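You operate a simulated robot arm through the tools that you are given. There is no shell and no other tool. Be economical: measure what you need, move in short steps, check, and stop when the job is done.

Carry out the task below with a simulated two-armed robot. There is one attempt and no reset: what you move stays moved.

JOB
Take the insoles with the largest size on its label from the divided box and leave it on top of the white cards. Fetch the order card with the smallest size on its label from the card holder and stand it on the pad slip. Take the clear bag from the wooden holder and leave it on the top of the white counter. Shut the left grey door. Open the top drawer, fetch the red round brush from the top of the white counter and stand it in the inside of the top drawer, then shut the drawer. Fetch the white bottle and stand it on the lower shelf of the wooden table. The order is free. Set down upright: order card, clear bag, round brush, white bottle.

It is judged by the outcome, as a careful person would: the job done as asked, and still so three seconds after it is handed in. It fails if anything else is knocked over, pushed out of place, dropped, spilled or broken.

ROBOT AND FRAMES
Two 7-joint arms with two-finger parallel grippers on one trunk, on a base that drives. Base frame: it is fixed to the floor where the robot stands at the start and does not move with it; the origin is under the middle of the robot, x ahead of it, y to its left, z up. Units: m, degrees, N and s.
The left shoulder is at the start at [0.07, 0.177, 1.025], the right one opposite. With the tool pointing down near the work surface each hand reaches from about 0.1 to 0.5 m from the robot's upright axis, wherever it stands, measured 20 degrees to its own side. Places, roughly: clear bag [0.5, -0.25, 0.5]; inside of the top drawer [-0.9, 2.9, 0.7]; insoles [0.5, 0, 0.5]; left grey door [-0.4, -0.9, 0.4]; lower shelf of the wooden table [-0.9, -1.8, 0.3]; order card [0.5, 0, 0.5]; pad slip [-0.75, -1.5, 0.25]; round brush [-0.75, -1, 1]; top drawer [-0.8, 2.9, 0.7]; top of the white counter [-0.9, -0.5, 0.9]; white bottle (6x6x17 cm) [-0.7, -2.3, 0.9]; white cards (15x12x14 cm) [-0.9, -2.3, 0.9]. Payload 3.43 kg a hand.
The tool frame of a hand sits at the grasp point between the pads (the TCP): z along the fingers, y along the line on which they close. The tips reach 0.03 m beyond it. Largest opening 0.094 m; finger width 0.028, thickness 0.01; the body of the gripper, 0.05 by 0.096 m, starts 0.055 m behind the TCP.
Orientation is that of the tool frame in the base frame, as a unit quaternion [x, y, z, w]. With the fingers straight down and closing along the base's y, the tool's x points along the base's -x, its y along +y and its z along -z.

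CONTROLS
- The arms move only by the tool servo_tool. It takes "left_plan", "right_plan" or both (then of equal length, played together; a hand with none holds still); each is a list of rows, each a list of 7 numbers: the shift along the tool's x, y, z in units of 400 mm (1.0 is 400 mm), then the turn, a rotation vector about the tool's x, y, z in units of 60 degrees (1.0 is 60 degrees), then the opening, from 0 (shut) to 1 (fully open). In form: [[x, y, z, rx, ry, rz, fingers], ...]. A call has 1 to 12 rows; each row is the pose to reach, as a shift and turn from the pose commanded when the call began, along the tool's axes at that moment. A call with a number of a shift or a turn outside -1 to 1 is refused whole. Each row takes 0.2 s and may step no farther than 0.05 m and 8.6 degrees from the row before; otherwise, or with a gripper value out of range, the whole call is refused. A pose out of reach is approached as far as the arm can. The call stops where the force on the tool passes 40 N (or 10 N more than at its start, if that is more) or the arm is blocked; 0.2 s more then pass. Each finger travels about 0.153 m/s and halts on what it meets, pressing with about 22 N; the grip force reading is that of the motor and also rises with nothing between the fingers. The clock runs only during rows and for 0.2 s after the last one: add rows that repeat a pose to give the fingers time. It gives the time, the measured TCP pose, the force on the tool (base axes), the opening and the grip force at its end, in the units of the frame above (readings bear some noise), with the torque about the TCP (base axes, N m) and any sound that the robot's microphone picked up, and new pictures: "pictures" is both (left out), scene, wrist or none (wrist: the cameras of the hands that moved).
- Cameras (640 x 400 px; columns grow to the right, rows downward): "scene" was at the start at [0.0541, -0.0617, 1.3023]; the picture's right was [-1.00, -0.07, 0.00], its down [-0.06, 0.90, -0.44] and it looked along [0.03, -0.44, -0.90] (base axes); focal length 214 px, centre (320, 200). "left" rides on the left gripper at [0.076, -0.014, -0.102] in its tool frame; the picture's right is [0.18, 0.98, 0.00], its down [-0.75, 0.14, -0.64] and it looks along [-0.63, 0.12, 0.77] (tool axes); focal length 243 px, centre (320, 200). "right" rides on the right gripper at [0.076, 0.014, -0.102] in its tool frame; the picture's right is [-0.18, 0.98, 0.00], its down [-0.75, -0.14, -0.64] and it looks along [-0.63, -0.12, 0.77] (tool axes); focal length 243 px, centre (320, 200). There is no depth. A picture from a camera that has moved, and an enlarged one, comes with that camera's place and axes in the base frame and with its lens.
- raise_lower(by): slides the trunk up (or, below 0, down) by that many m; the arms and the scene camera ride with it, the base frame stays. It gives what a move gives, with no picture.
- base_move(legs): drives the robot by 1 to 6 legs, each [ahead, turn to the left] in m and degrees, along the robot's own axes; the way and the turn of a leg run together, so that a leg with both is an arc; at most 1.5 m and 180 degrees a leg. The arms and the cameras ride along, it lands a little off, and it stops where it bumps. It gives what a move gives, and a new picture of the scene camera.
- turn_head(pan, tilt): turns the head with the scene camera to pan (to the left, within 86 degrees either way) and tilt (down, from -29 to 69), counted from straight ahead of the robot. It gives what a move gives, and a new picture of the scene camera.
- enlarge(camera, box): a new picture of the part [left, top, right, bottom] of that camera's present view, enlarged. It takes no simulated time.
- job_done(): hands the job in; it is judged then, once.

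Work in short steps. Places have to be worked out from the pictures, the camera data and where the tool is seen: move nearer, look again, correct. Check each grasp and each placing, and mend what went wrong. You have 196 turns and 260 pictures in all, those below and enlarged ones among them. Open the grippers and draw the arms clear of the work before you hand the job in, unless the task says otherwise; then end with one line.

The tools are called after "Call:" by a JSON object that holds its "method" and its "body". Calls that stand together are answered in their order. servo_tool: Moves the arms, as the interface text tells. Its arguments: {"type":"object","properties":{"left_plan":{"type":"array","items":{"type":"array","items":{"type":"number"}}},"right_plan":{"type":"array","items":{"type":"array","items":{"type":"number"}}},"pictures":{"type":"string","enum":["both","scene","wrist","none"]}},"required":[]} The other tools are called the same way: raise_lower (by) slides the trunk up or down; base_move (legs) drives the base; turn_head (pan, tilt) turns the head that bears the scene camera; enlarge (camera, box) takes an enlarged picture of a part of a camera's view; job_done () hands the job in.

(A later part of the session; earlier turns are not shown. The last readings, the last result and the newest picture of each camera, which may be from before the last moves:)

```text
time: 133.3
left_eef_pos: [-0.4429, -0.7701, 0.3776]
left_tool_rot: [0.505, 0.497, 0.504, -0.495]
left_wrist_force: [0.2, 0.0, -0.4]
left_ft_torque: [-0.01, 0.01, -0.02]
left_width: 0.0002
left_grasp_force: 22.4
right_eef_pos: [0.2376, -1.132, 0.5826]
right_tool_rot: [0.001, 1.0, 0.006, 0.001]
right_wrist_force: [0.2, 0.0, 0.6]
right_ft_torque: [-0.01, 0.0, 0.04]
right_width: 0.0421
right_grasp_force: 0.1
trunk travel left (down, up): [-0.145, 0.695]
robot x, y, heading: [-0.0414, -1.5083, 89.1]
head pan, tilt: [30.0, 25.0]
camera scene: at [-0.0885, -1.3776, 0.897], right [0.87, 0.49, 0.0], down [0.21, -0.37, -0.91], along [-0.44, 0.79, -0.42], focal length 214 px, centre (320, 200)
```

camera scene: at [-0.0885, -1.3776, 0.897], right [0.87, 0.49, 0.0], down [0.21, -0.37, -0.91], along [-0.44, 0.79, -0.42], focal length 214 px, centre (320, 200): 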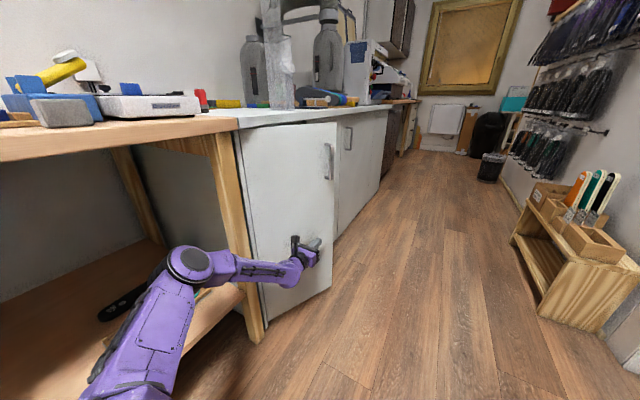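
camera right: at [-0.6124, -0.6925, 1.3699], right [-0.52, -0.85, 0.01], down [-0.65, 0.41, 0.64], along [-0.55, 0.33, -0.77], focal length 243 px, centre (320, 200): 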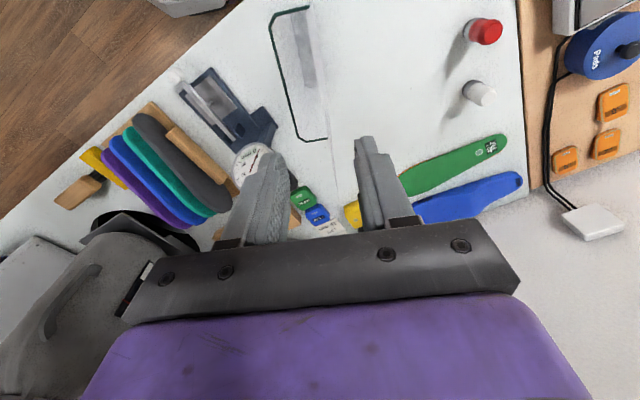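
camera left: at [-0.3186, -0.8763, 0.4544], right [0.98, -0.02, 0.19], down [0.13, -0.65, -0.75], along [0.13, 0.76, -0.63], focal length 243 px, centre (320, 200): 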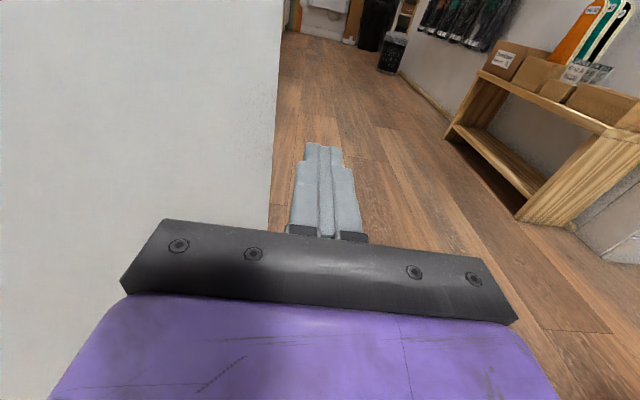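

Call:
{"method": "servo_tool", "body": {"left_plan": [[0, -0.04, 0.05, 0, 0, 0, 0], [0, -0.1, 0.08, 0, 0, 0, 0], [0, -0.16, 0.1, 0, 0, 0, 0], [0, -0.2, 0.1, 0, 0, 0, 0]], "pictures": "both"}}

```text
time: 134.3
left_eef_pos: [-0.5142, -0.7338, 0.3785]
left_tool_rot: [0.504, 0.514, 0.477, -0.505]
left_wrist_force: [0.8, -0.4, -0.2]
left_ft_torque: [-0.02, 0.0, 0.01]
left_width: 0.0
left_grasp_force: 22.6
left hand out of reach, approached as far as the arm can: row 3, 4
right_eef_pos: [0.2376, -1.1334, 0.5826]
right_tool_rot: [0.002, 1.0, 0.005, 0.001]
right_wrist_force: [0.0, -0.1, -0.2]
right_ft_torque: [0.0, 0.0, 0.01]
right_width: 0.0424
right_grasp_force: 0.0
trunk travel left (down, up): [-0.145, 0.695]
robot x, y, heading: [-0.0434, -1.5072, 88.8]
head pan, tilt: [30.0, 25.0]
camera scene: at [-0.0879, -1.3772, 0.897], right [0.87, 0.49, 0.0], down [0.21, -0.37, -0.91], along [-0.44, 0.79, -0.42], focal length 214 px, centre (320, 200)
camera left: at [-0.5229, -0.8347, 0.4596], right [0.99, 0.04, 0.17], down [0.15, -0.66, -0.73], along [0.08, 0.75, -0.66], focal length 243 px, centre (320, 200)
```

scene: 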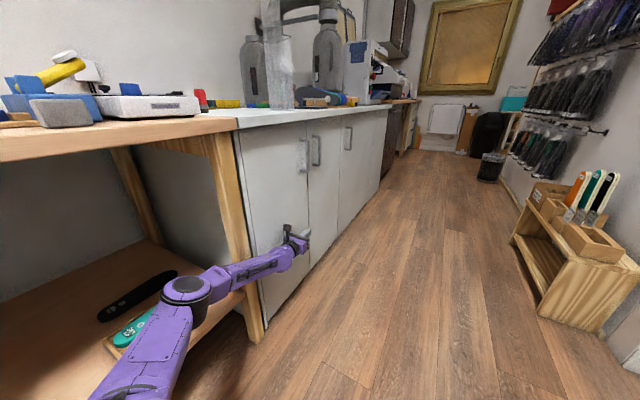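
left: 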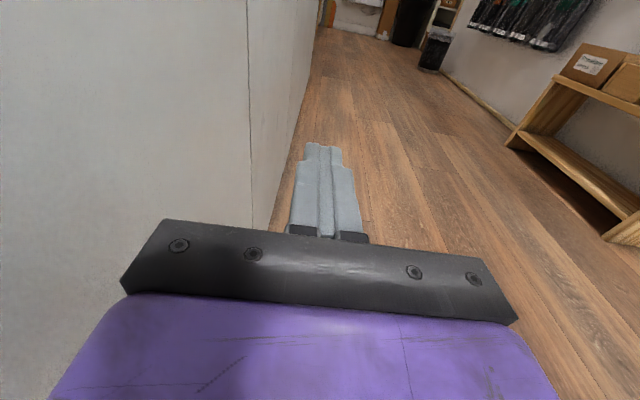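

Nearly closed; inspect the gap.

Call:
{"method": "enlarge", "body": {"camera": "scene", "box": [220, 90, 380, 330]}}

```text
1.67 times, centred on (300, 210) of scene
camera zoom: at [-0.0879, -1.3772, 0.897], right [0.87, 0.49, 0.0], down [0.21, -0.37, -0.91], along [-0.44, 0.79, -0.42], focal length 358 px, centre (353, 183)
```

zoom: 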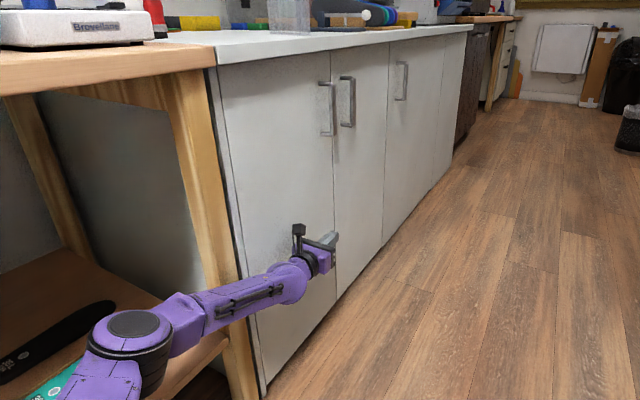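

Call:
{"method": "servo_tool", "body": {"left_plan": [[0, -0.04, -0.03, 0, 0, 0, 0], [0, -0.08, -0.06, 0, 0, 0, 0], [0, -0.12, -0.08, 0, 0, 0, 0]], "pictures": "wrist"}}

```text
time: 135.3
left_eef_pos: [-0.5168, -0.768, 0.3807]
left_tool_rot: [0.513, 0.489, 0.517, -0.48]
left_wrist_force: [0.8, -0.5, 0.9]
left_ft_torque: [0.01, -0.01, -0.01]
left_width: 0.0
left_grasp_force: 21.9
left hand out of reach, approached as far as the arm can: row 1, 2, 3
right_eef_pos: [0.2392, -1.1312, 0.5829]
right_tool_rot: [0.002, 1.0, 0.006, 0.001]
right_wrist_force: [0.1, -0.3, -0.4]
right_ft_torque: [-0.01, 0.05, 0.02]
right_width: 0.0423
right_grasp_force: 0.0
trunk travel left (down, up): [-0.145, 0.695]
robot x, y, heading: [-0.0444, -1.5064, 87.4]
head pan, tilt: [30.0, 25.0]
stopped in row 3 (left hand): the arm was blocked; the commanded pose is now the measured one
camera left: at [-0.5386, -0.8695, 0.4568], right [0.98, -0.06, 0.2], down [0.11, -0.65, -0.75], along [0.17, 0.76, -0.63], focal length 243 px, centre (320, 200)
```

left: 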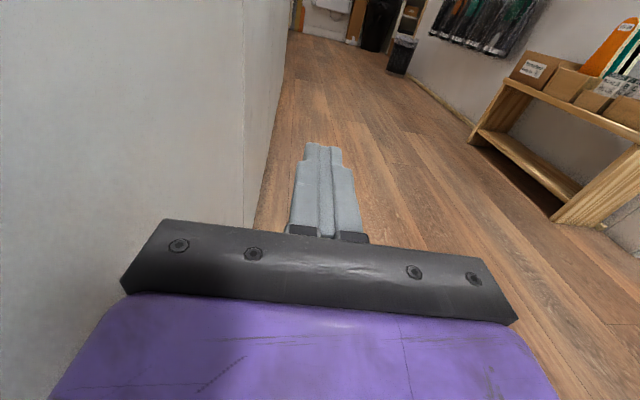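

Blocked now – probably the door is against its stop. Move the hand right and back, then look.

Call:
{"method": "servo_tool", "body": {"left_plan": [[0, 0.1, 0, 0, 0, 0, 0], [0, 0.2, 0, 0, 0, 0, 0], [0, 0.3, -0.1, 0, 0, 0, 0], [0, 0.4, -0.2, 0, 0, 0, 0], [0, 0.5, -0.3, 0, 0, 0, 0], [0, 0.6, -0.4, 0, 0, 0, 0]], "pictures": "scene"}}

Call:
{"method": "enlarge", "body": {"camera": "scene", "box": [220, 90, 380, 330]}}

```text
refused: row 3 steps farther than a row can; nothing moved
```

```text
1.67 times, centred on (300, 210) of scene
camera zoom: at [-0.0828, -1.3763, 0.8975], right [0.89, 0.46, 0.0], down [0.19, -0.37, -0.91], along [-0.42, 0.8, -0.42], focal length 358 px, centre (353, 183)
```

zoom: 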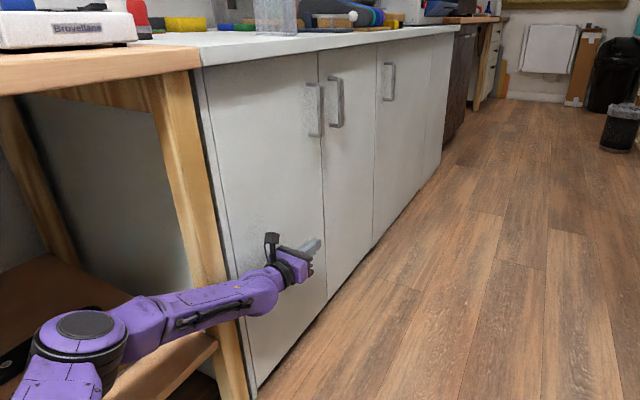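

Call:
{"method": "servo_tool", "body": {"left_plan": [[0, 0.1, 0, 0, 0, 0, 0], [0, 0.2, 0, 0, 0, 0, 0], [0, 0.28, -0.06, 0, 0, 0, 0], [0, 0.36, -0.13, 0, 0, 0, 0], [0, 0.44, -0.2, 0, 0, 0, 0], [0, 0.52, -0.27, 0, 0, 0, 0], [0, 0.6, -0.34, 0, 0, 0, 0]], "pictures": "scene"}}

Call:
{"method": "enlarge", "body": {"camera": "scene", "box": [220, 90, 380, 290]}}

```text
time: 136.9
left_eef_pos: [-0.2869, -0.9146, 0.3825]
left_tool_rot: [0.511, 0.49, 0.516, -0.483]
left_wrist_force: [-0.6, 0.0, 0.1]
left_ft_torque: [-0.01, -0.01, 0.01]
left_width: 0.0
left_grasp_force: 22.1
right_eef_pos: [0.2394, -1.1333, 0.584]
right_tool_rot: [0.004, 1.0, 0.006, 0.002]
right_wrist_force: [-0.1, 0.1, 0.2]
right_ft_torque: [-0.01, 0.0, 0.01]
right_width: 0.0422
right_grasp_force: 0.1
trunk travel left (down, up): [-0.145, 0.695]
robot x, y, heading: [-0.0457, -1.5087, 88.1]
head pan, tilt: [30.0, 25.0]
camera scene: at [-0.0848, -1.3755, 0.897], right [0.89, 0.47, 0.0], down [0.2, -0.37, -0.91], along [-0.42, 0.8, -0.42], focal length 214 px, centre (320, 200)
```

scene: 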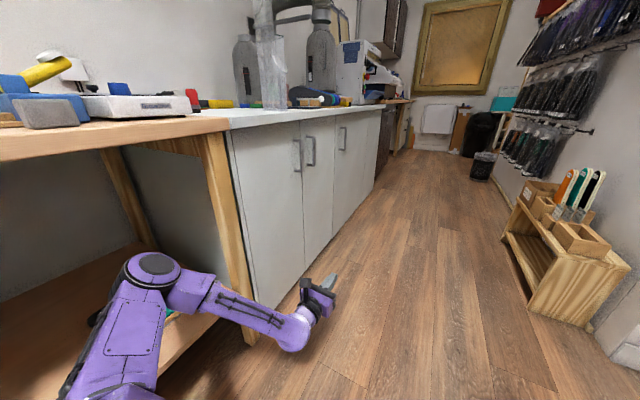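

```text
2.00 times, centred on (300, 190) of scene
camera zoom: at [-0.0848, -1.3755, 0.897], right [0.89, 0.47, 0.0], down [0.2, -0.37, -0.91], along [-0.42, 0.8, -0.42], focal length 429 px, centre (360, 220)
```

zoom: 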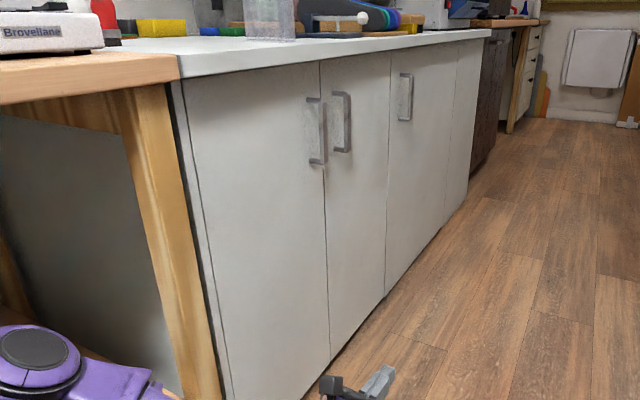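

Door is flush shut. I pull the left hand to the right (drawing the elbow away from the table), then raise the trunk.

Call:
{"method": "servo_tool", "body": {"left_plan": [[0, 0.1, 0.05, 0, 0, 0, 0], [0, 0.2, 0.08, 0, 0, 0, 0], [0, 0.3, 0.08, 0, 0, 0, 0], [0, 0.4, 0.08, 0, 0, 0, 0]], "pictures": "scene"}}

```text
time: 137.9
left_eef_pos: [-0.1258, -0.8904, 0.3853]
left_tool_rot: [0.511, 0.49, 0.516, -0.483]
left_wrist_force: [-0.2, 0.3, 0.9]
left_ft_torque: [0.03, -0.05, -0.02]
left_width: 0.0002
left_grasp_force: 22.1
right_eef_pos: [0.2393, -1.1327, 0.5816]
right_tool_rot: [0.003, 1.0, 0.006, 0.001]
right_wrist_force: [0.5, -0.2, -0.6]
right_ft_torque: [0.0, -0.05, -0.01]
right_width: 0.0423
right_grasp_force: 0.1
trunk travel left (down, up): [-0.145, 0.695]
robot x, y, heading: [-0.0451, -1.5066, 87.7]
head pan, tilt: [30.0, 25.0]
camera scene: at [-0.0848, -1.3755, 0.897], right [0.88, 0.47, 0.0], down [0.2, -0.37, -0.91], along [-0.42, 0.8, -0.42], focal length 214 px, centre (320, 200)
```

scene: 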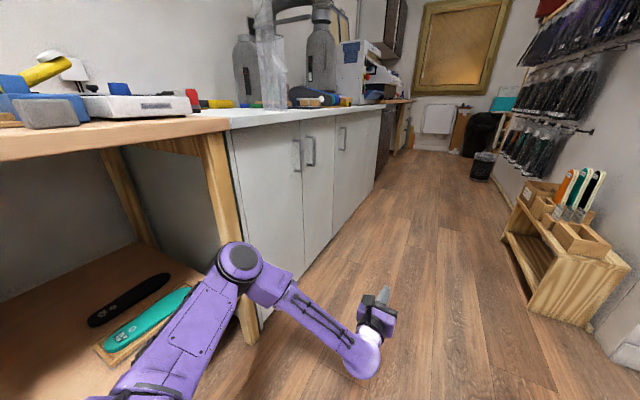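

Rotate the base away from the table before raising, then raise the trunk and pitch the left tool down.

Call:
{"method": "base_move", "body": {"legs": [[0, -25]]}}

Call:
{"method": "raise_lower", "body": {"by": 0.4}}

Call:
{"method": "servo_tool", "body": {"left_plan": [[0, 0, -0.03, 0, -0.14, 0, 0], [0, 0, -0.06, 0, -0.28, 0, 0], [0, 0, -0.09, 0, -0.42, 0, 0], [0, 0, -0.12, 0, -0.56, 0, 0], [0, 0, -0.15, 0, -0.7, 0, 0], [0, 0, -0.18, 0, -0.84, 0, 0], [0, 0, -0.2, 0, -0.98, 0, 0]], "pictures": "none"}}

Call:
{"method": "servo_tool", "body": {"left_plan": [[0, 0, 0, 0, -0.13, 0, 0], [0, 0, 0, 0, -0.26, 0, 0], [0, 0, 0, 0, -0.39, 0, 0], [0, 0, 0, 0, -0.52, 0, 0]], "pictures": "scene"}}

```text
time: 139.6
left_eef_pos: [0.1381, -0.9127, 0.3837]
left_tool_rot: [0.604, 0.369, 0.607, -0.362]
left_wrist_force: [0.5, 0.3, 0.4]
left_ft_torque: [-0.02, -0.02, 0.01]
left_width: 0.0001
left_grasp_force: 22.3
right_eef_pos: [0.3709, -1.2837, 0.583]
right_tool_rot: [0.217, 0.976, 0.006, 0.002]
right_wrist_force: [-0.8, 1.0, 0.3]
right_ft_torque: [0.03, -0.03, 0.0]
right_width: 0.0422
right_grasp_force: 0.1
trunk travel left (down, up): [-0.145, 0.695]
robot x, y, heading: [-0.0401, -1.5042, 62.9]
head pan, tilt: [30.0, 25.0]
camera scene: at [-0.0261, -1.3706, 0.897], right [1.0, 0.05, 0.0], down [0.02, -0.42, -0.91], along [-0.05, 0.91, -0.42], focal length 214 px, centre (320, 200)
```

scene: 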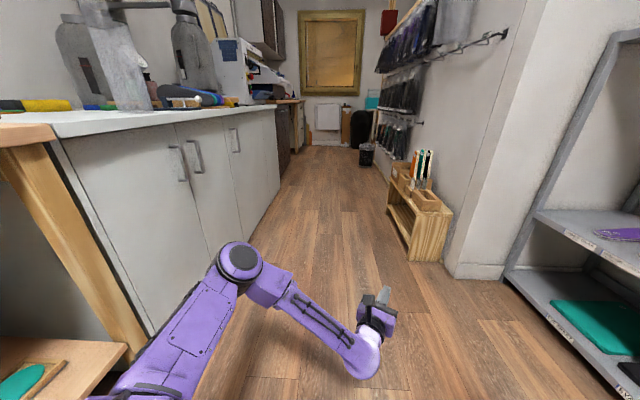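

```text
time: 143.4
left_eef_pos: [0.139, -0.912, 0.7847]
left_tool_rot: [0.604, 0.369, 0.607, -0.362]
left_wrist_force: [0.5, -0.6, 0.1]
left_ft_torque: [0.03, 0.01, 0.0]
left_width: 0.0
left_grasp_force: 21.9
right_eef_pos: [0.3701, -1.2856, 0.9825]
right_tool_rot: [0.217, 0.976, 0.006, 0.003]
right_wrist_force: [-1.0, -1.0, -0.7]
right_ft_torque: [0.01, 0.0, 0.02]
right_width: 0.0423
right_grasp_force: 0.0
trunk travel left (down, up): [-0.545, 0.295]
robot x, y, heading: [-0.0451, -1.5083, 63.0]
head pan, tilt: [30.0, 25.0]
```

```text
time: 145.0
left_eef_pos: [0.1015, -0.9832, 0.7862]
left_tool_rot: [0.825, 0.498, 0.232, -0.134]
left_wrist_force: [0.5, 0.1, 0.4]
left_ft_torque: [0.01, 0.0, -0.04]
left_width: 0.0002
left_grasp_force: 21.8
right_eef_pos: [0.3695, -1.2841, 0.9829]
right_tool_rot: [0.217, 0.976, 0.006, 0.004]
right_wrist_force: [-0.3, 0.5, 0.4]
right_ft_torque: [-0.02, -0.02, -0.03]
right_width: 0.0425
right_grasp_force: 0.2
trunk travel left (down, up): [-0.545, 0.295]
robot x, y, heading: [-0.0416, -1.5093, 63.2]
head pan, tilt: [30.0, 25.0]
```

```text
time: 146.0
left_eef_pos: [0.1013, -0.9835, 0.7837]
left_tool_rot: [0.856, 0.516, 0.002, 0.006]
left_wrist_force: [0.9, 0.2, -0.2]
left_ft_torque: [0.02, 0.0, 0.02]
left_width: 0.0001
left_grasp_force: 22.5
right_eef_pos: [0.3704, -1.2844, 0.9826]
right_tool_rot: [0.217, 0.976, 0.006, 0.002]
right_wrist_force: [0.4, 0.4, -0.3]
right_ft_torque: [0.0, -0.02, 0.04]
right_width: 0.0422
right_grasp_force: 0.1
trunk travel left (down, up): [-0.545, 0.295]
robot x, y, heading: [-0.0415, -1.5081, 63.2]
head pan, tilt: [30.0, 25.0]
camera scene: at [-0.0256, -1.3701, 1.297], right [1.0, 0.05, 0.0], down [0.02, -0.42, -0.91], along [-0.05, 0.9, -0.42], focal length 214 px, centre (320, 200)
```

scene: 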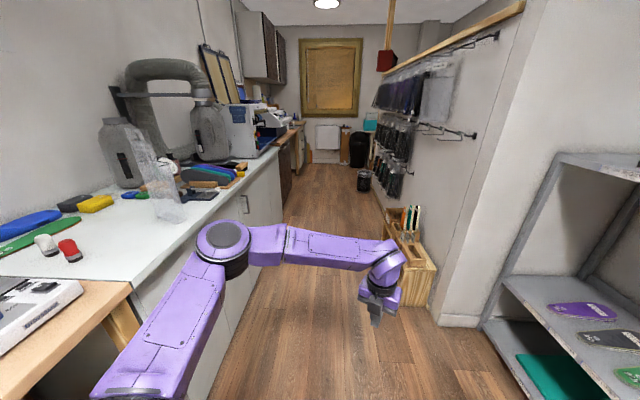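

I tuck the left hand closer, then drive to the bench and face it again.

Call:
{"method": "servo_tool", "body": {"left_plan": [[-0.1, 0, 0, 0, 0, 0, 0], [-0.2, 0, 0, 0, 0, 0, 0], [-0.3, -0.03, 0, 0, 0, 0, 0], [-0.4, -0.06, 0, 0, 0, 0, 0], [-0.45, -0.1, 0, 0, 0, 0, 0]], "pictures": "none"}}

Call:
{"method": "base_move", "body": {"legs": [[0.22, 0], [0, 27]]}}

```text
time: 147.2
left_eef_pos: [-0.0201, -1.1255, 0.7851]
left_tool_rot: [0.856, 0.516, 0.004, 0.006]
left_wrist_force: [0.4, -0.3, -0.3]
left_ft_torque: [0.0, -0.03, -0.02]
left_width: 0.0
left_grasp_force: 21.7
right_eef_pos: [0.3693, -1.2854, 0.9835]
right_tool_rot: [0.217, 0.976, 0.006, 0.002]
right_wrist_force: [-0.3, 0.5, 0.6]
right_ft_torque: [-0.01, 0.01, -0.03]
right_width: 0.0423
right_grasp_force: 0.0
trunk travel left (down, up): [-0.545, 0.295]
robot x, y, heading: [-0.0438, -1.5069, 63.1]
head pan, tilt: [30.0, 25.0]
```

```text
time: 150.2
left_eef_pos: [-0.0958, -0.9588, 0.7847]
left_tool_rot: [0.711, 0.703, 0.003, 0.004]
left_wrist_force: [0.7, 0.3, 0.2]
left_ft_torque: [-0.01, 0.02, 0.02]
left_width: 0.0
left_grasp_force: 21.5
right_eef_pos: [0.3229, -0.9242, 0.9822]
right_tool_rot: [-0.017, 1.0, 0.005, 0.002]
right_wrist_force: [0.4, -0.4, 0.2]
right_ft_torque: [0.01, 0.01, 0.04]
right_width: 0.0423
right_grasp_force: 0.0
trunk travel left (down, up): [-0.545, 0.295]
robot x, y, heading: [0.0584, -1.3065, 90.1]
head pan, tilt: [30.0, 25.0]
camera scene: at [0.0091, -1.1805, 1.297], right [0.86, 0.5, 0.0], down [0.21, -0.37, -0.91], along [-0.46, 0.78, -0.42], focal length 214 px, centre (320, 200)
```

scene: 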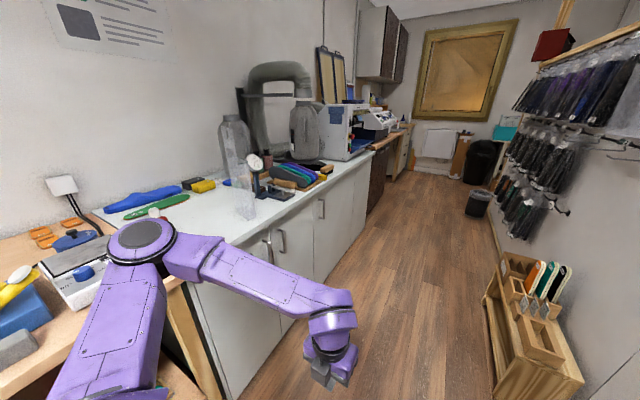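

The retracted left elbow would brush over the counter (near the bag), so I re-extend the left hand to draw the elbow in before driving along the counter.

Call:
{"method": "servo_tool", "body": {"left_plan": [[0.1, 0.02, 0, 0, 0, 0, 0], [0.2, 0.05, 0, 0, 0, 0, 0], [0.3, 0.1, 0, 0, 0, 0, 0], [0.4, 0.15, 0, 0, 0, 0, 0], [0.47, 0.2, 0, 0, 0, 0, 0]], "pictures": "scene"}}

```text
time: 151.4
left_eef_pos: [-0.0131, -0.7707, 0.7859]
left_tool_rot: [0.712, 0.702, 0.003, 0.004]
left_wrist_force: [0.0, -0.7, 0.1]
left_ft_torque: [0.02, 0.0, 0.01]
left_width: 0.0
left_grasp_force: 22.3
right_eef_pos: [0.3239, -0.9229, 0.9815]
right_tool_rot: [-0.019, 1.0, 0.006, 0.001]
right_wrist_force: [0.4, -0.6, 0.0]
right_ft_torque: [-0.02, 0.0, -0.02]
right_width: 0.0423
right_grasp_force: 0.1
trunk travel left (down, up): [-0.545, 0.295]
robot x, y, heading: [0.0584, -1.3095, 90.0]
head pan, tilt: [30.0, 25.0]
camera scene: at [0.0106, -1.1799, 1.297], right [0.86, 0.5, 0.0], down [0.21, -0.37, -0.91], along [-0.46, 0.78, -0.42], focal length 214 px, centre (320, 200)
```

scene: 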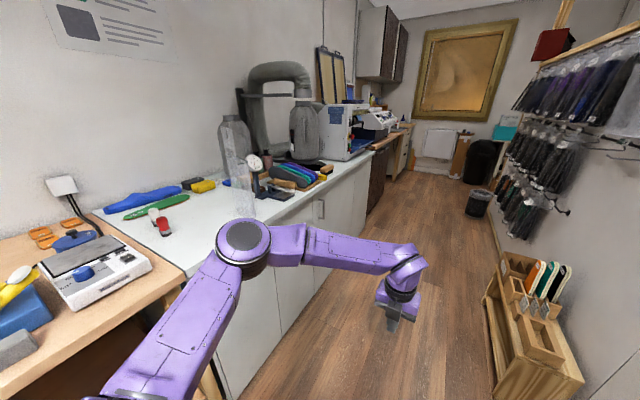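

Call:
{"method": "base_move", "body": {"legs": [[1.0, 0], [0.42, 0], [0, -30]]}}

Call:
{"method": "servo_tool", "body": {"left_plan": [[-0.1, 0, 0, 0, 0, 0, 0], [-0.2, 0, 0, 0, 0, 0, 0], [-0.3, -0.05, 0, 0, 0, 0, 0], [-0.4, -0.1, 0, 0, 0, 0, 0], [-0.46, -0.15, 0, 0, 0, 0, 0]], "pictures": "none"}}

Call:
{"method": "turn_head", "body": {"pan": 0, "tilt": 45}}

```text
time: 155.7
left_eef_pos: [-0.0215, 0.0876, 0.7855]
left_tool_rot: [0.71, 0.705, 0.005, 0.004]
left_wrist_force: [1.0, 0.0, 0.3]
left_ft_torque: [-0.03, -0.02, 0.0]
left_width: 0.0
left_grasp_force: 21.8
right_eef_pos: [0.3118, -0.0642, 0.9856]
right_tool_rot: [-0.019, 1.0, 0.01, 0.004]
right_wrist_force: [-0.5, 0.2, 0.3]
right_ft_torque: [-0.02, -0.01, 0.02]
right_width: 0.0423
right_grasp_force: 0.1
trunk travel left (down, up): [-0.545, 0.295]
robot x, y, heading: [0.0494, -0.45, 90.3]
head pan, tilt: [30.0, 25.0]
stopped in leg 1: the robot was blocked; the commanded pose is now the measured one
camera scene: at [-0.0002, -0.3228, 1.297], right [0.86, 0.51, 0.0], down [0.22, -0.36, -0.91], along [-0.46, 0.78, -0.42], focal length 214 px, centre (320, 200)
```

scene: 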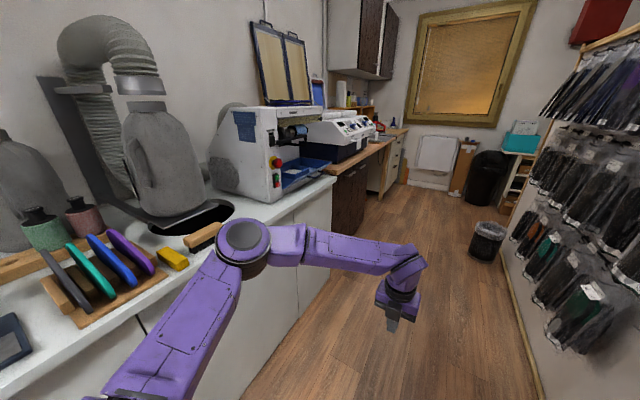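

```text
time: 156.9
left_eef_pos: [-0.085, -0.0976, 0.7846]
left_tool_rot: [0.71, 0.704, 0.005, 0.005]
left_wrist_force: [-0.1, -0.1, 0.4]
left_ft_torque: [-0.02, -0.01, 0.01]
left_width: 0.0
left_grasp_force: 22.0
right_eef_pos: [0.3119, -0.0643, 0.9867]
right_tool_rot: [-0.02, 1.0, 0.01, 0.003]
right_wrist_force: [0.4, 0.6, -0.3]
right_ft_torque: [-0.01, 0.01, 0.01]
right_width: 0.0421
right_grasp_force: 0.0
trunk travel left (down, up): [-0.545, 0.295]
robot x, y, heading: [0.0457, -0.4485, 90.5]
head pan, tilt: [30.0, 25.0]
```

```text
time: 157.8
left_eef_pos: [-0.0848, -0.0964, 0.784]
left_tool_rot: [0.71, 0.704, 0.005, 0.005]
left_wrist_force: [-0.3, 0.0, -0.3]
left_ft_torque: [0.0, -0.01, 0.0]
left_width: 0.0
left_grasp_force: 22.0
right_eef_pos: [0.3123, -0.0648, 0.9874]
right_tool_rot: [-0.021, 1.0, 0.009, 0.005]
right_wrist_force: [-0.1, 0.1, -0.2]
right_ft_torque: [-0.01, -0.02, -0.06]
right_width: 0.0425
right_grasp_force: 0.0
trunk travel left (down, up): [-0.545, 0.295]
robot x, y, heading: [0.0519, -0.4472, 90.4]
head pan, tilt: [0.0, 45.0]
camera scene: at [0.0456, -0.3212, 1.2668], right [1.0, 0.01, 0.0], down [0.01, -0.71, -0.71], along [0.0, 0.71, -0.71], focal length 214 px, centre (320, 200)
```

scene: 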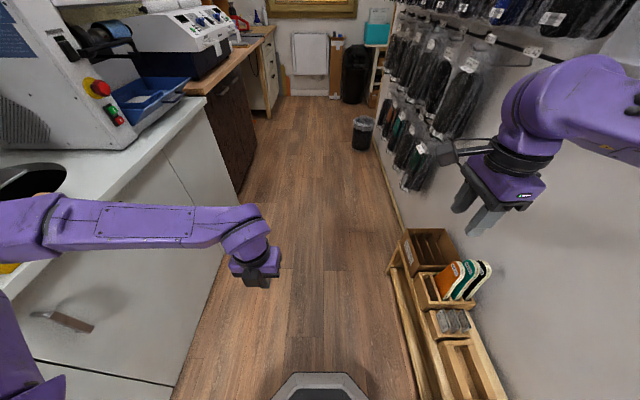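

The robot got blocked at y≈-0.45 (right elbow at the wall). I'll instead retrace the proven path: raise the trunk, back off, turn around, and reverse to the original spot at the bench.

Call:
{"method": "raise_lower", "body": {"by": 0.28}}

Call:
{"method": "base_move", "body": {"legs": [[-0.28, 0]]}}

```text
time: 160.6
left_eef_pos: [-0.0831, -0.0954, 1.0637]
left_tool_rot: [0.71, 0.704, 0.003, 0.005]
left_wrist_force: [0.3, -0.5, -0.1]
left_ft_torque: [-0.01, -0.03, 0.01]
left_width: 0.0
left_grasp_force: 21.9
right_eef_pos: [0.3149, -0.0611, 1.2644]
right_tool_rot: [-0.02, 1.0, 0.008, 0.003]
right_wrist_force: [-0.4, 0.2, 0.6]
right_ft_torque: [-0.02, 0.01, 0.0]
right_width: 0.0423
right_grasp_force: 0.2
trunk travel left (down, up): [-0.825, 0.015]
robot x, y, heading: [0.0539, -0.4492, 90.5]
head pan, tilt: [0.0, 45.0]
```

```text
time: 162.6
left_eef_pos: [-0.0836, -0.3729, 1.0642]
left_tool_rot: [0.711, 0.704, 0.002, 0.005]
left_wrist_force: [0.5, -0.2, 0.0]
left_ft_torque: [-0.04, 0.01, 0.02]
left_width: 0.0001
left_grasp_force: 21.8
right_eef_pos: [0.3169, -0.3402, 1.2629]
right_tool_rot: [-0.02, 1.0, 0.009, 0.003]
right_wrist_force: [0.3, 0.7, -0.2]
right_ft_torque: [0.01, 0.0, 0.0]
right_width: 0.0424
right_grasp_force: 0.1
trunk travel left (down, up): [-0.825, 0.015]
robot x, y, heading: [0.0512, -0.7309, 90.5]
head pan, tilt: [0.0, 45.0]
camera scene: at [0.0513, -0.5953, 1.5462], right [1.0, 0.01, 0.0], down [0.0, -0.71, -0.71], along [0.0, 0.71, -0.71], focal length 214 px, centre (320, 200)
```

scene: 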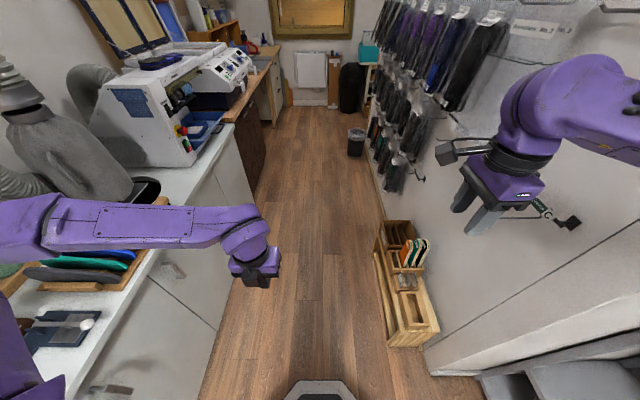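

Call:
{"method": "base_move", "body": {"legs": [[-0.15, 0], [0, -90], [0, -65]]}}

```text
time: 170.7
left_eef_pos: [0.3236, -1.1473, 1.064]
left_tool_rot: [0.839, -0.544, -0.003, 0.004]
left_wrist_force: [-0.1, -1.0, 0.1]
left_ft_torque: [-0.02, 0.01, 0.0]
left_width: 0.0001
left_grasp_force: 22.6
right_eef_pos: [-0.0263, -1.3417, 1.2642]
right_tool_rot: [0.973, 0.233, 0.0, 0.009]
right_wrist_force: [-0.4, 0.5, 0.5]
right_ft_torque: [0.02, -0.05, 0.01]
right_width: 0.0423
right_grasp_force: 0.1
trunk travel left (down, up): [-0.825, 0.015]
robot x, y, heading: [0.0523, -0.8786, -65.0]
head pan, tilt: [0.0, 45.0]
camera scene: at [0.1089, -0.9996, 1.5464], right [-0.91, -0.42, 0.0], down [-0.3, 0.64, -0.71], along [0.3, -0.64, -0.71], focal length 214 px, centre (320, 200)
```

scene: 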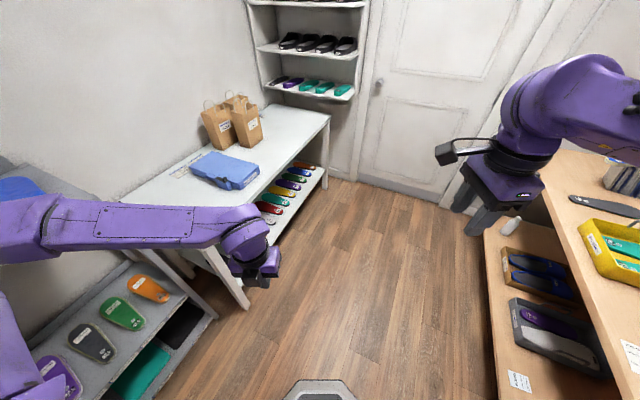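

Call:
{"method": "base_move", "body": {"legs": [[-0.56, 0], [0, -47], [-0.38, 0]]}}

```text
time: 178.0
left_eef_pos: [-0.052, -0.3988, 1.0641]
left_tool_rot: [-0.55, 0.835, 0.006, -0.001]
left_wrist_force: [0.3, -0.4, 0.3]
left_ft_torque: [-0.02, -0.01, 0.02]
left_width: 0.0
left_grasp_force: 21.9
right_eef_pos: [-0.4305, -0.2737, 1.2644]
right_tool_rot: [0.984, -0.179, -0.004, 0.007]
right_wrist_force: [-1.1, -0.6, 0.3]
right_ft_torque: [0.0, -0.01, -0.02]
right_width: 0.0422
right_grasp_force: 0.0
trunk travel left (down, up): [-0.825, 0.015]
robot x, y, heading: [-0.0342, -0.0165, -112.2]
head pan, tilt: [0.0, 45.0]
camera scene: at [-0.0876, -0.1413, 1.5463], right [-0.92, 0.38, 0.0], down [0.27, 0.65, -0.71], along [-0.27, -0.65, -0.71], focal length 214 px, centre (320, 200)
```

scene: 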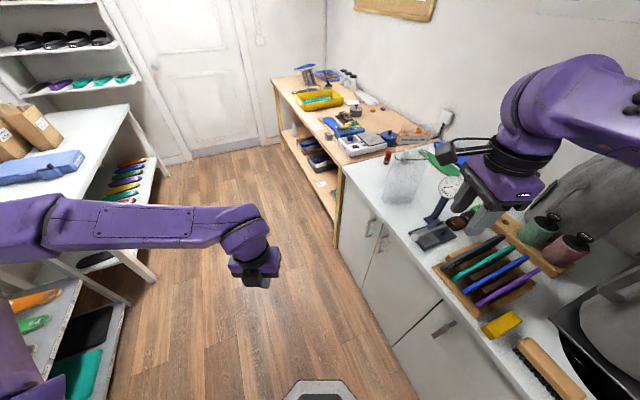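

All fine. I shift slightly forward for wall clearance and turn to face the bench.

Call:
{"method": "base_move", "body": {"legs": [[0.16, 0], [0, 112]]}}

```text
time: 184.2
left_eef_pos: [0.2576, -0.0339, 1.0644]
left_tool_rot: [1.0, -0.005, -0.001, 0.005]
left_wrist_force: [0.5, -0.1, 0.1]
left_ft_torque: [-0.01, -0.01, -0.01]
left_width: 0.0
left_grasp_force: 21.5
right_eef_pos: [0.2891, -0.4315, 1.2648]
right_tool_rot: [0.694, 0.72, 0.005, 0.008]
right_wrist_force: [-0.2, -0.4, -0.1]
right_ft_torque: [0.0, 0.02, 0.01]
right_width: 0.0422
right_grasp_force: 0.2
trunk travel left (down, up): [-0.825, 0.015]
robot x, y, heading: [-0.0995, -0.1646, 0.1]
head pan, tilt: [0.0, 45.0]
camera scene: at [0.0333, -0.1671, 1.5464], right [0.0, -1.0, 0.0], down [-0.71, 0.0, -0.71], along [0.71, 0.0, -0.71], focal length 214 px, centre (320, 200)
```

scene: 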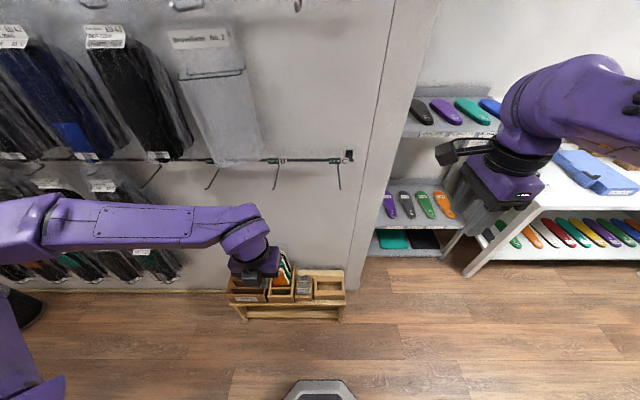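

Call:
{"method": "raise_lower", "body": {"by": -0.26}}

Call:
{"method": "base_move", "body": {"legs": [[0.14, 0]]}}

Call:
{"method": "servo_tool", "body": {"left_plan": [[0, 0, 0, 0, 0, 0.14, 0.3], [0, 0, 0, 0, 0, 0.28, 0.3], [0, 0, 0, 0, 0, 0.42, 0.3], [0, 0, 0, 0, 0, 0.56, 0.3], [0, 0, 0, 0, 0, 0.7, 0.3], [0, 0, 0, 0, 0, 0.84, 0.3], [0, 0, 0, 0, 0, 0.98, 0.3]], "pictures": "none"}}

Call:
{"method": "servo_tool", "body": {"left_plan": [[0, 0, 0, 0, 0, 0.13, 0.3], [0, 0, 0, 0, 0, 0.26, 0.3], [0, 0, 0, 0, 0, 0.39, 0.3], [0, 0, 0, 0, 0, 0.52, 0.3]], "pictures": "both"}}

```text
time: 186.8
left_eef_pos: [0.2564, -0.0348, 0.8056]
left_tool_rot: [1.0, -0.005, -0.002, 0.006]
left_wrist_force: [0.1, -0.1, -0.9]
left_ft_torque: [-0.01, 0.0, -0.01]
left_width: 0.0
left_grasp_force: 21.5
right_eef_pos: [0.2898, -0.4322, 1.004]
right_tool_rot: [0.694, 0.72, 0.004, 0.007]
right_wrist_force: [-0.9, 0.5, -0.5]
right_ft_torque: [-0.02, -0.01, 0.01]
right_width: 0.0425
right_grasp_force: 0.0
trunk travel left (down, up): [-0.565, 0.275]
robot x, y, heading: [-0.0973, -0.1677, 0.4]
head pan, tilt: [0.0, 45.0]
```

```text
time: 188.2
left_eef_pos: [0.398, -0.0341, 0.8043]
left_tool_rot: [1.0, -0.005, -0.001, 0.005]
left_wrist_force: [-0.3, -0.1, 0.3]
left_ft_torque: [0.01, 0.02, 0.02]
left_width: 0.0
left_grasp_force: 21.7
right_eef_pos: [0.4297, -0.4332, 1.0046]
right_tool_rot: [0.694, 0.72, 0.005, 0.008]
right_wrist_force: [0.4, -0.7, 0.3]
right_ft_torque: [0.01, 0.04, -0.03]
right_width: 0.0424
right_grasp_force: 0.0
trunk travel left (down, up): [-0.565, 0.275]
robot x, y, heading: [0.0383, -0.1667, 0.6]
head pan, tilt: [0.0, 45.0]
camera scene: at [0.1736, -0.1664, 1.2863], right [0.0, -1.0, 0.0], down [-0.71, 0.0, -0.71], along [0.71, 0.0, -0.71], focal length 214 px, centre (320, 200)
```

scene: 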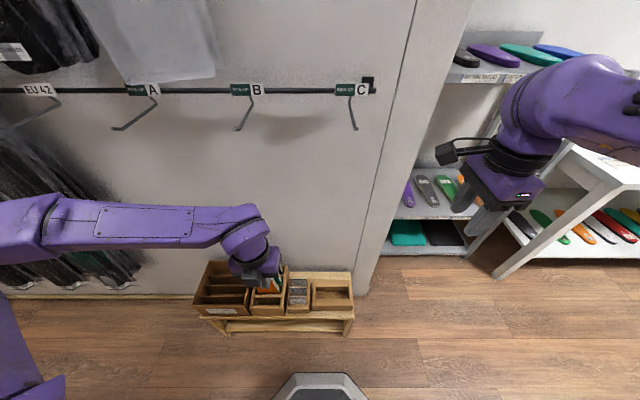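

```text
time: 189.8
left_eef_pos: [0.3953, -0.0347, 0.8042]
left_tool_rot: [0.868, -0.497, 0.002, 0.005]
left_wrist_force: [0.0, -0.3, -0.3]
left_ft_torque: [0.03, -0.03, 0.05]
left_width: 0.0283
left_grasp_force: 0.1
right_eef_pos: [0.4278, -0.4314, 1.0026]
right_tool_rot: [0.693, 0.721, 0.005, 0.009]
right_wrist_force: [0.2, -0.9, -0.1]
right_ft_torque: [0.03, 0.01, -0.02]
right_width: 0.0423
right_grasp_force: 0.0
trunk travel left (down, up): [-0.565, 0.275]
robot x, y, heading: [0.0431, -0.1661, -0.0]
head pan, tilt: [0.0, 45.0]
```

```text
time: 190.8
left_eef_pos: [0.3958, -0.0332, 0.8045]
left_tool_rot: [-0.703, 0.711, -0.002, -0.004]
left_wrist_force: [-1.0, 0.2, 0.5]
left_ft_torque: [0.04, 0.0, -0.01]
left_width: 0.0281
left_grasp_force: 0.1
right_eef_pos: [0.4289, -0.4328, 1.0046]
right_tool_rot: [0.693, 0.721, 0.004, 0.008]
right_wrist_force: [-0.7, 0.1, 0.3]
right_ft_torque: [-0.02, -0.03, 0.01]
right_width: 0.0423
right_grasp_force: 0.0
trunk travel left (down, up): [-0.565, 0.275]
robot x, y, heading: [0.0436, -0.1663, 0.4]
head pan, tilt: [0.0, 45.0]
camera scene: at [0.1727, -0.1664, 1.2864], right [0.0, -1.0, 0.0], down [-0.71, 0.0, -0.71], along [0.71, 0.0, -0.71], focal length 214 px, centre (320, 200)
camera left: at [0.4092, -0.1102, 0.9083], right [-0.99, -0.17, 0.0], down [-0.13, 0.76, 0.63], along [-0.11, 0.62, -0.77], focal length 243 px, centre (320, 200)
```

scene: 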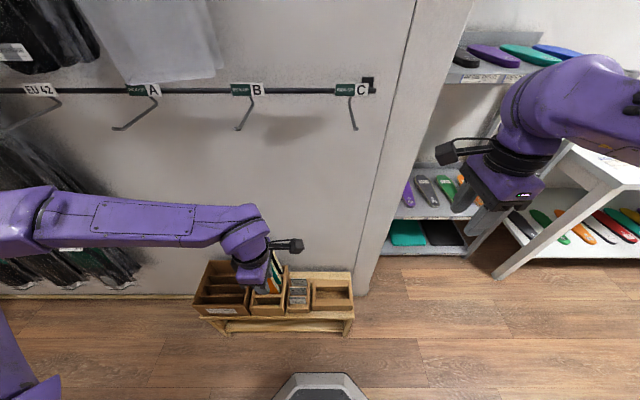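
left: 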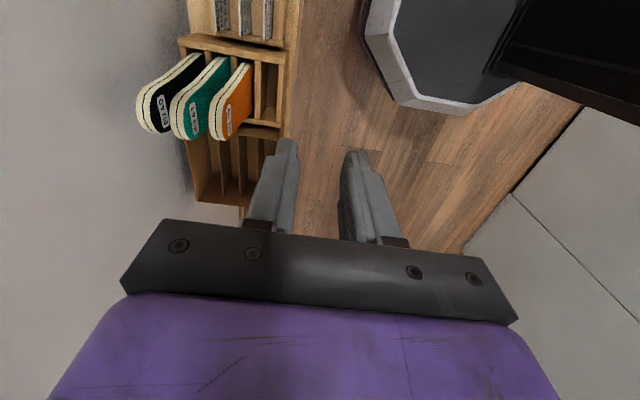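

Call:
{"method": "enlarge", "body": {"camera": "scene", "box": [240, 250, 360, 330]}}

Call:
{"method": "servo_tool", "body": {"left_plan": [[0.06, -0.08, 0, 0, 0, 0, 0.3], [0.1, -0.16, 0, 0, 0, 0, 0.3], [0.13, -0.22, 0.08, 0, 0, 0, 0.3], [0.13, -0.22, 0.16, 0, 0, 0, 0.3], [0.13, -0.22, 0.24, 0, 0, 0, 0.3]], "pictures": "wrist"}}

```text
5.00 times, centred on (300, 290) of scene
camera zoom: at [0.1727, -0.1664, 1.2864], right [0.0, -1.0, 0.0], down [-0.71, 0.0, -0.71], along [0.71, 0.0, -0.71], focal length 1072 px, centre (420, -250)
```

zoom: 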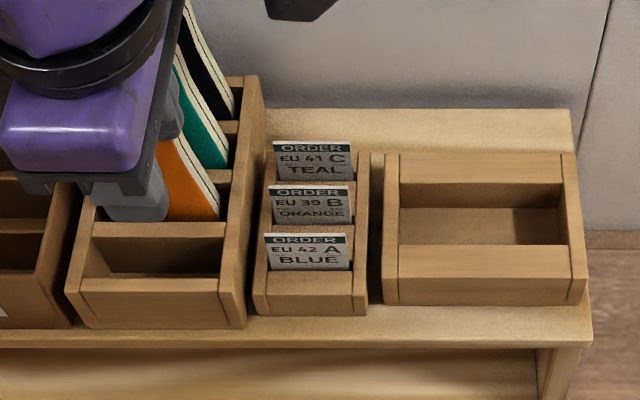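

```text
time: 191.9
left_eef_pos: [0.4845, -0.0882, 0.7069]
left_tool_rot: [-0.703, 0.711, -0.003, -0.004]
left_wrist_force: [0.4, 0.5, 0.0]
left_ft_torque: [-0.01, 0.04, -0.01]
left_width: 0.0283
left_grasp_force: 0.2
right_eef_pos: [0.4278, -0.4316, 1.0046]
right_tool_rot: [0.693, 0.72, 0.004, 0.008]
right_wrist_force: [0.3, -0.1, -0.3]
right_ft_torque: [0.02, -0.04, -0.02]
right_width: 0.0425
right_grasp_force: 0.1
trunk travel left (down, up): [-0.565, 0.275]
robot x, y, heading: [0.0425, -0.1675, 0.2]
head pan, tilt: [0.0, 45.0]
camera left: at [0.4979, -0.1635, 0.8113], right [-0.98, -0.17, 0.0], down [-0.13, 0.76, 0.63], along [-0.11, 0.62, -0.77], focal length 243 px, centre (320, 200)
```

left: 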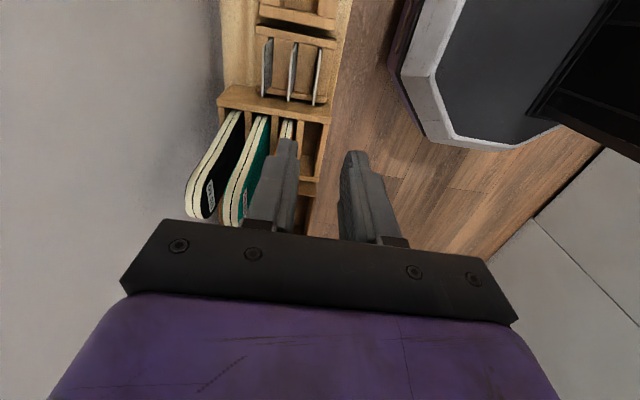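

Call:
{"method": "enlarge", "body": {"camera": "left", "box": [240, 20, 360, 120]}}

```text
4.00 times, centred on (300, 70) of left
camera zoom: at [0.4979, -0.1635, 0.8113], right [-0.98, -0.17, 0.0], down [-0.13, 0.76, 0.63], along [-0.11, 0.62, -0.77], focal length 970 px, centre (400, 720)
```

zoom: 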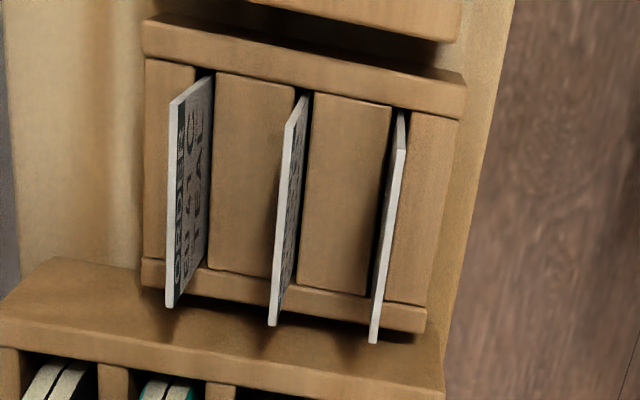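

Card B's top edge: x≈0.5225, y −0.117…−0.045, z≈0.447. I go above it and look again.

Call:
{"method": "servo_tool", "body": {"left_plan": [[-0.018, -0.05, 0.1, 0, 0, 0, 0.3], [-0.018, -0.095, 0.2, 0, 0, 0, 0.3], [-0.018, -0.095, 0.3, 0, 0, 0, 0.3], [-0.018, -0.095, 0.4, 0, 0, 0, 0.3], [-0.018, -0.095, 0.48, 0, 0, 0, 0.3]], "pictures": "wrist"}}

Call:
{"method": "enlarge", "body": {"camera": "left", "box": [240, 60, 400, 220]}}

```text
time: 193.2
left_eef_pos: [0.5226, -0.0839, 0.5158]
left_tool_rot: [-0.703, 0.711, -0.003, -0.004]
left_wrist_force: [0.1, 0.8, 0.4]
left_ft_torque: [0.01, 0.02, 0.01]
left_width: 0.0281
left_grasp_force: 0.0
right_eef_pos: [0.4284, -0.4328, 1.0041]
right_tool_rot: [0.693, 0.721, 0.004, 0.008]
right_wrist_force: [0.0, -0.1, 0.3]
right_ft_torque: [0.01, -0.01, 0.0]
right_width: 0.0422
right_grasp_force: 0.1
trunk travel left (down, up): [-0.565, 0.275]
robot x, y, heading: [0.0439, -0.1674, 0.2]
head pan, tilt: [0.0, 45.0]
camera left: at [0.5351, -0.1595, 0.6196], right [-0.98, -0.17, 0.0], down [-0.13, 0.76, 0.63], along [-0.11, 0.62, -0.77], focal length 243 px, centre (320, 200)
```

left: 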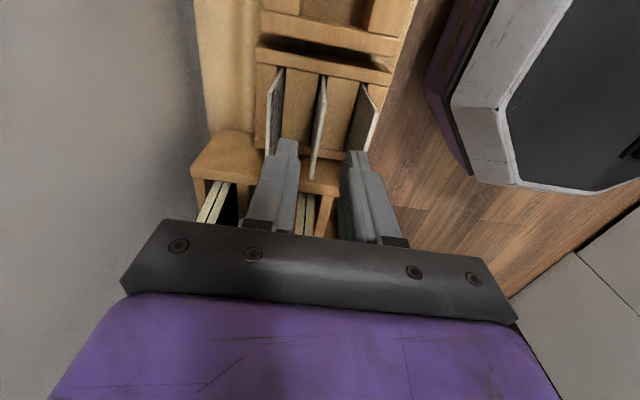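

```text
2.50 times, centred on (320, 140) of left
camera zoom: at [0.5351, -0.1595, 0.6196], right [-0.98, -0.17, 0.0], down [-0.13, 0.76, 0.63], along [-0.11, 0.62, -0.77], focal length 606 px, centre (320, 350)
```

zoom: 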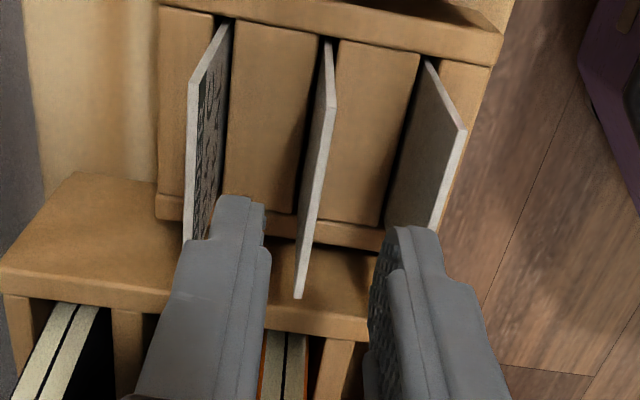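

Centred on card B. Descend so that the pads overlap its top ~2.5 cm, then close.

Call:
{"method": "servo_tool", "body": {"left_plan": [[0, 0.003, 0.06, 0, 0, 0, 0.28], [0, 0.003, 0.12, 0, 0, 0, 0.28], [0, 0.003, 0.165, 0, 0, 0, 0.28], [0, 0.003, 0.165, 0, 0, 0, 0], [0, 0.003, 0.165, 0, 0, 0, 0], [0, 0.003, 0.165, 0, 0, 0, 0]], "pictures": "wrist"}}

Call:
{"method": "enlarge", "body": {"camera": "left", "box": [240, 60, 400, 220]}}

```text
time: 194.6
left_eef_pos: [0.52, -0.0841, 0.4516]
left_tool_rot: [-0.703, 0.711, -0.004, -0.004]
left_wrist_force: [0.2, 0.6, 0.7]
left_ft_torque: [0.0, -0.03, 0.0]
left_width: 0.0056
left_grasp_force: 22.2
right_eef_pos: [0.4281, -0.432, 1.004]
right_tool_rot: [0.694, 0.72, 0.004, 0.008]
right_wrist_force: [1.1, -0.1, -0.6]
right_ft_torque: [0.02, 0.01, 0.01]
right_width: 0.0423
right_grasp_force: 0.1
trunk travel left (down, up): [-0.565, 0.275]
robot x, y, heading: [0.0403, -0.163, 0.4]
head pan, tilt: [0.0, 45.0]
camera left: at [0.5328, -0.16, 0.5542], right [-0.98, -0.17, 0.0], down [-0.13, 0.76, 0.63], along [-0.11, 0.62, -0.77], focal length 243 px, centre (320, 200)
```

left: 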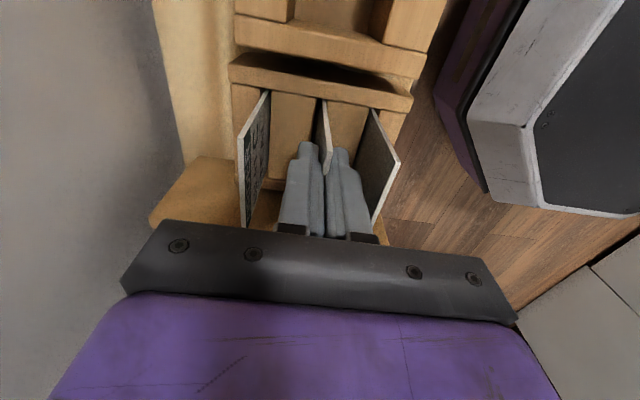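

```text
2.50 times, centred on (320, 140) of left
camera zoom: at [0.5328, -0.16, 0.5542], right [-0.98, -0.17, 0.0], down [-0.13, 0.76, 0.63], along [-0.11, 0.62, -0.77], focal length 606 px, centre (320, 350)
```

zoom: 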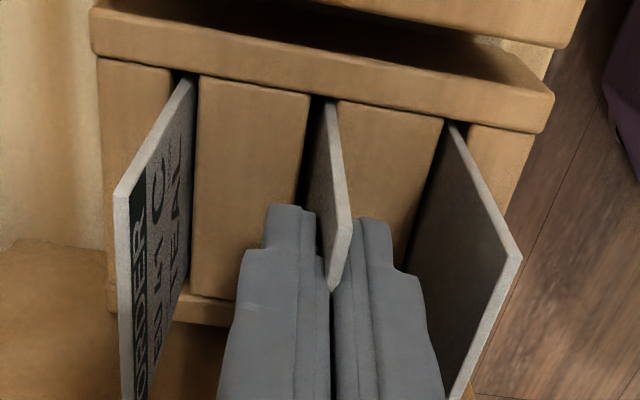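

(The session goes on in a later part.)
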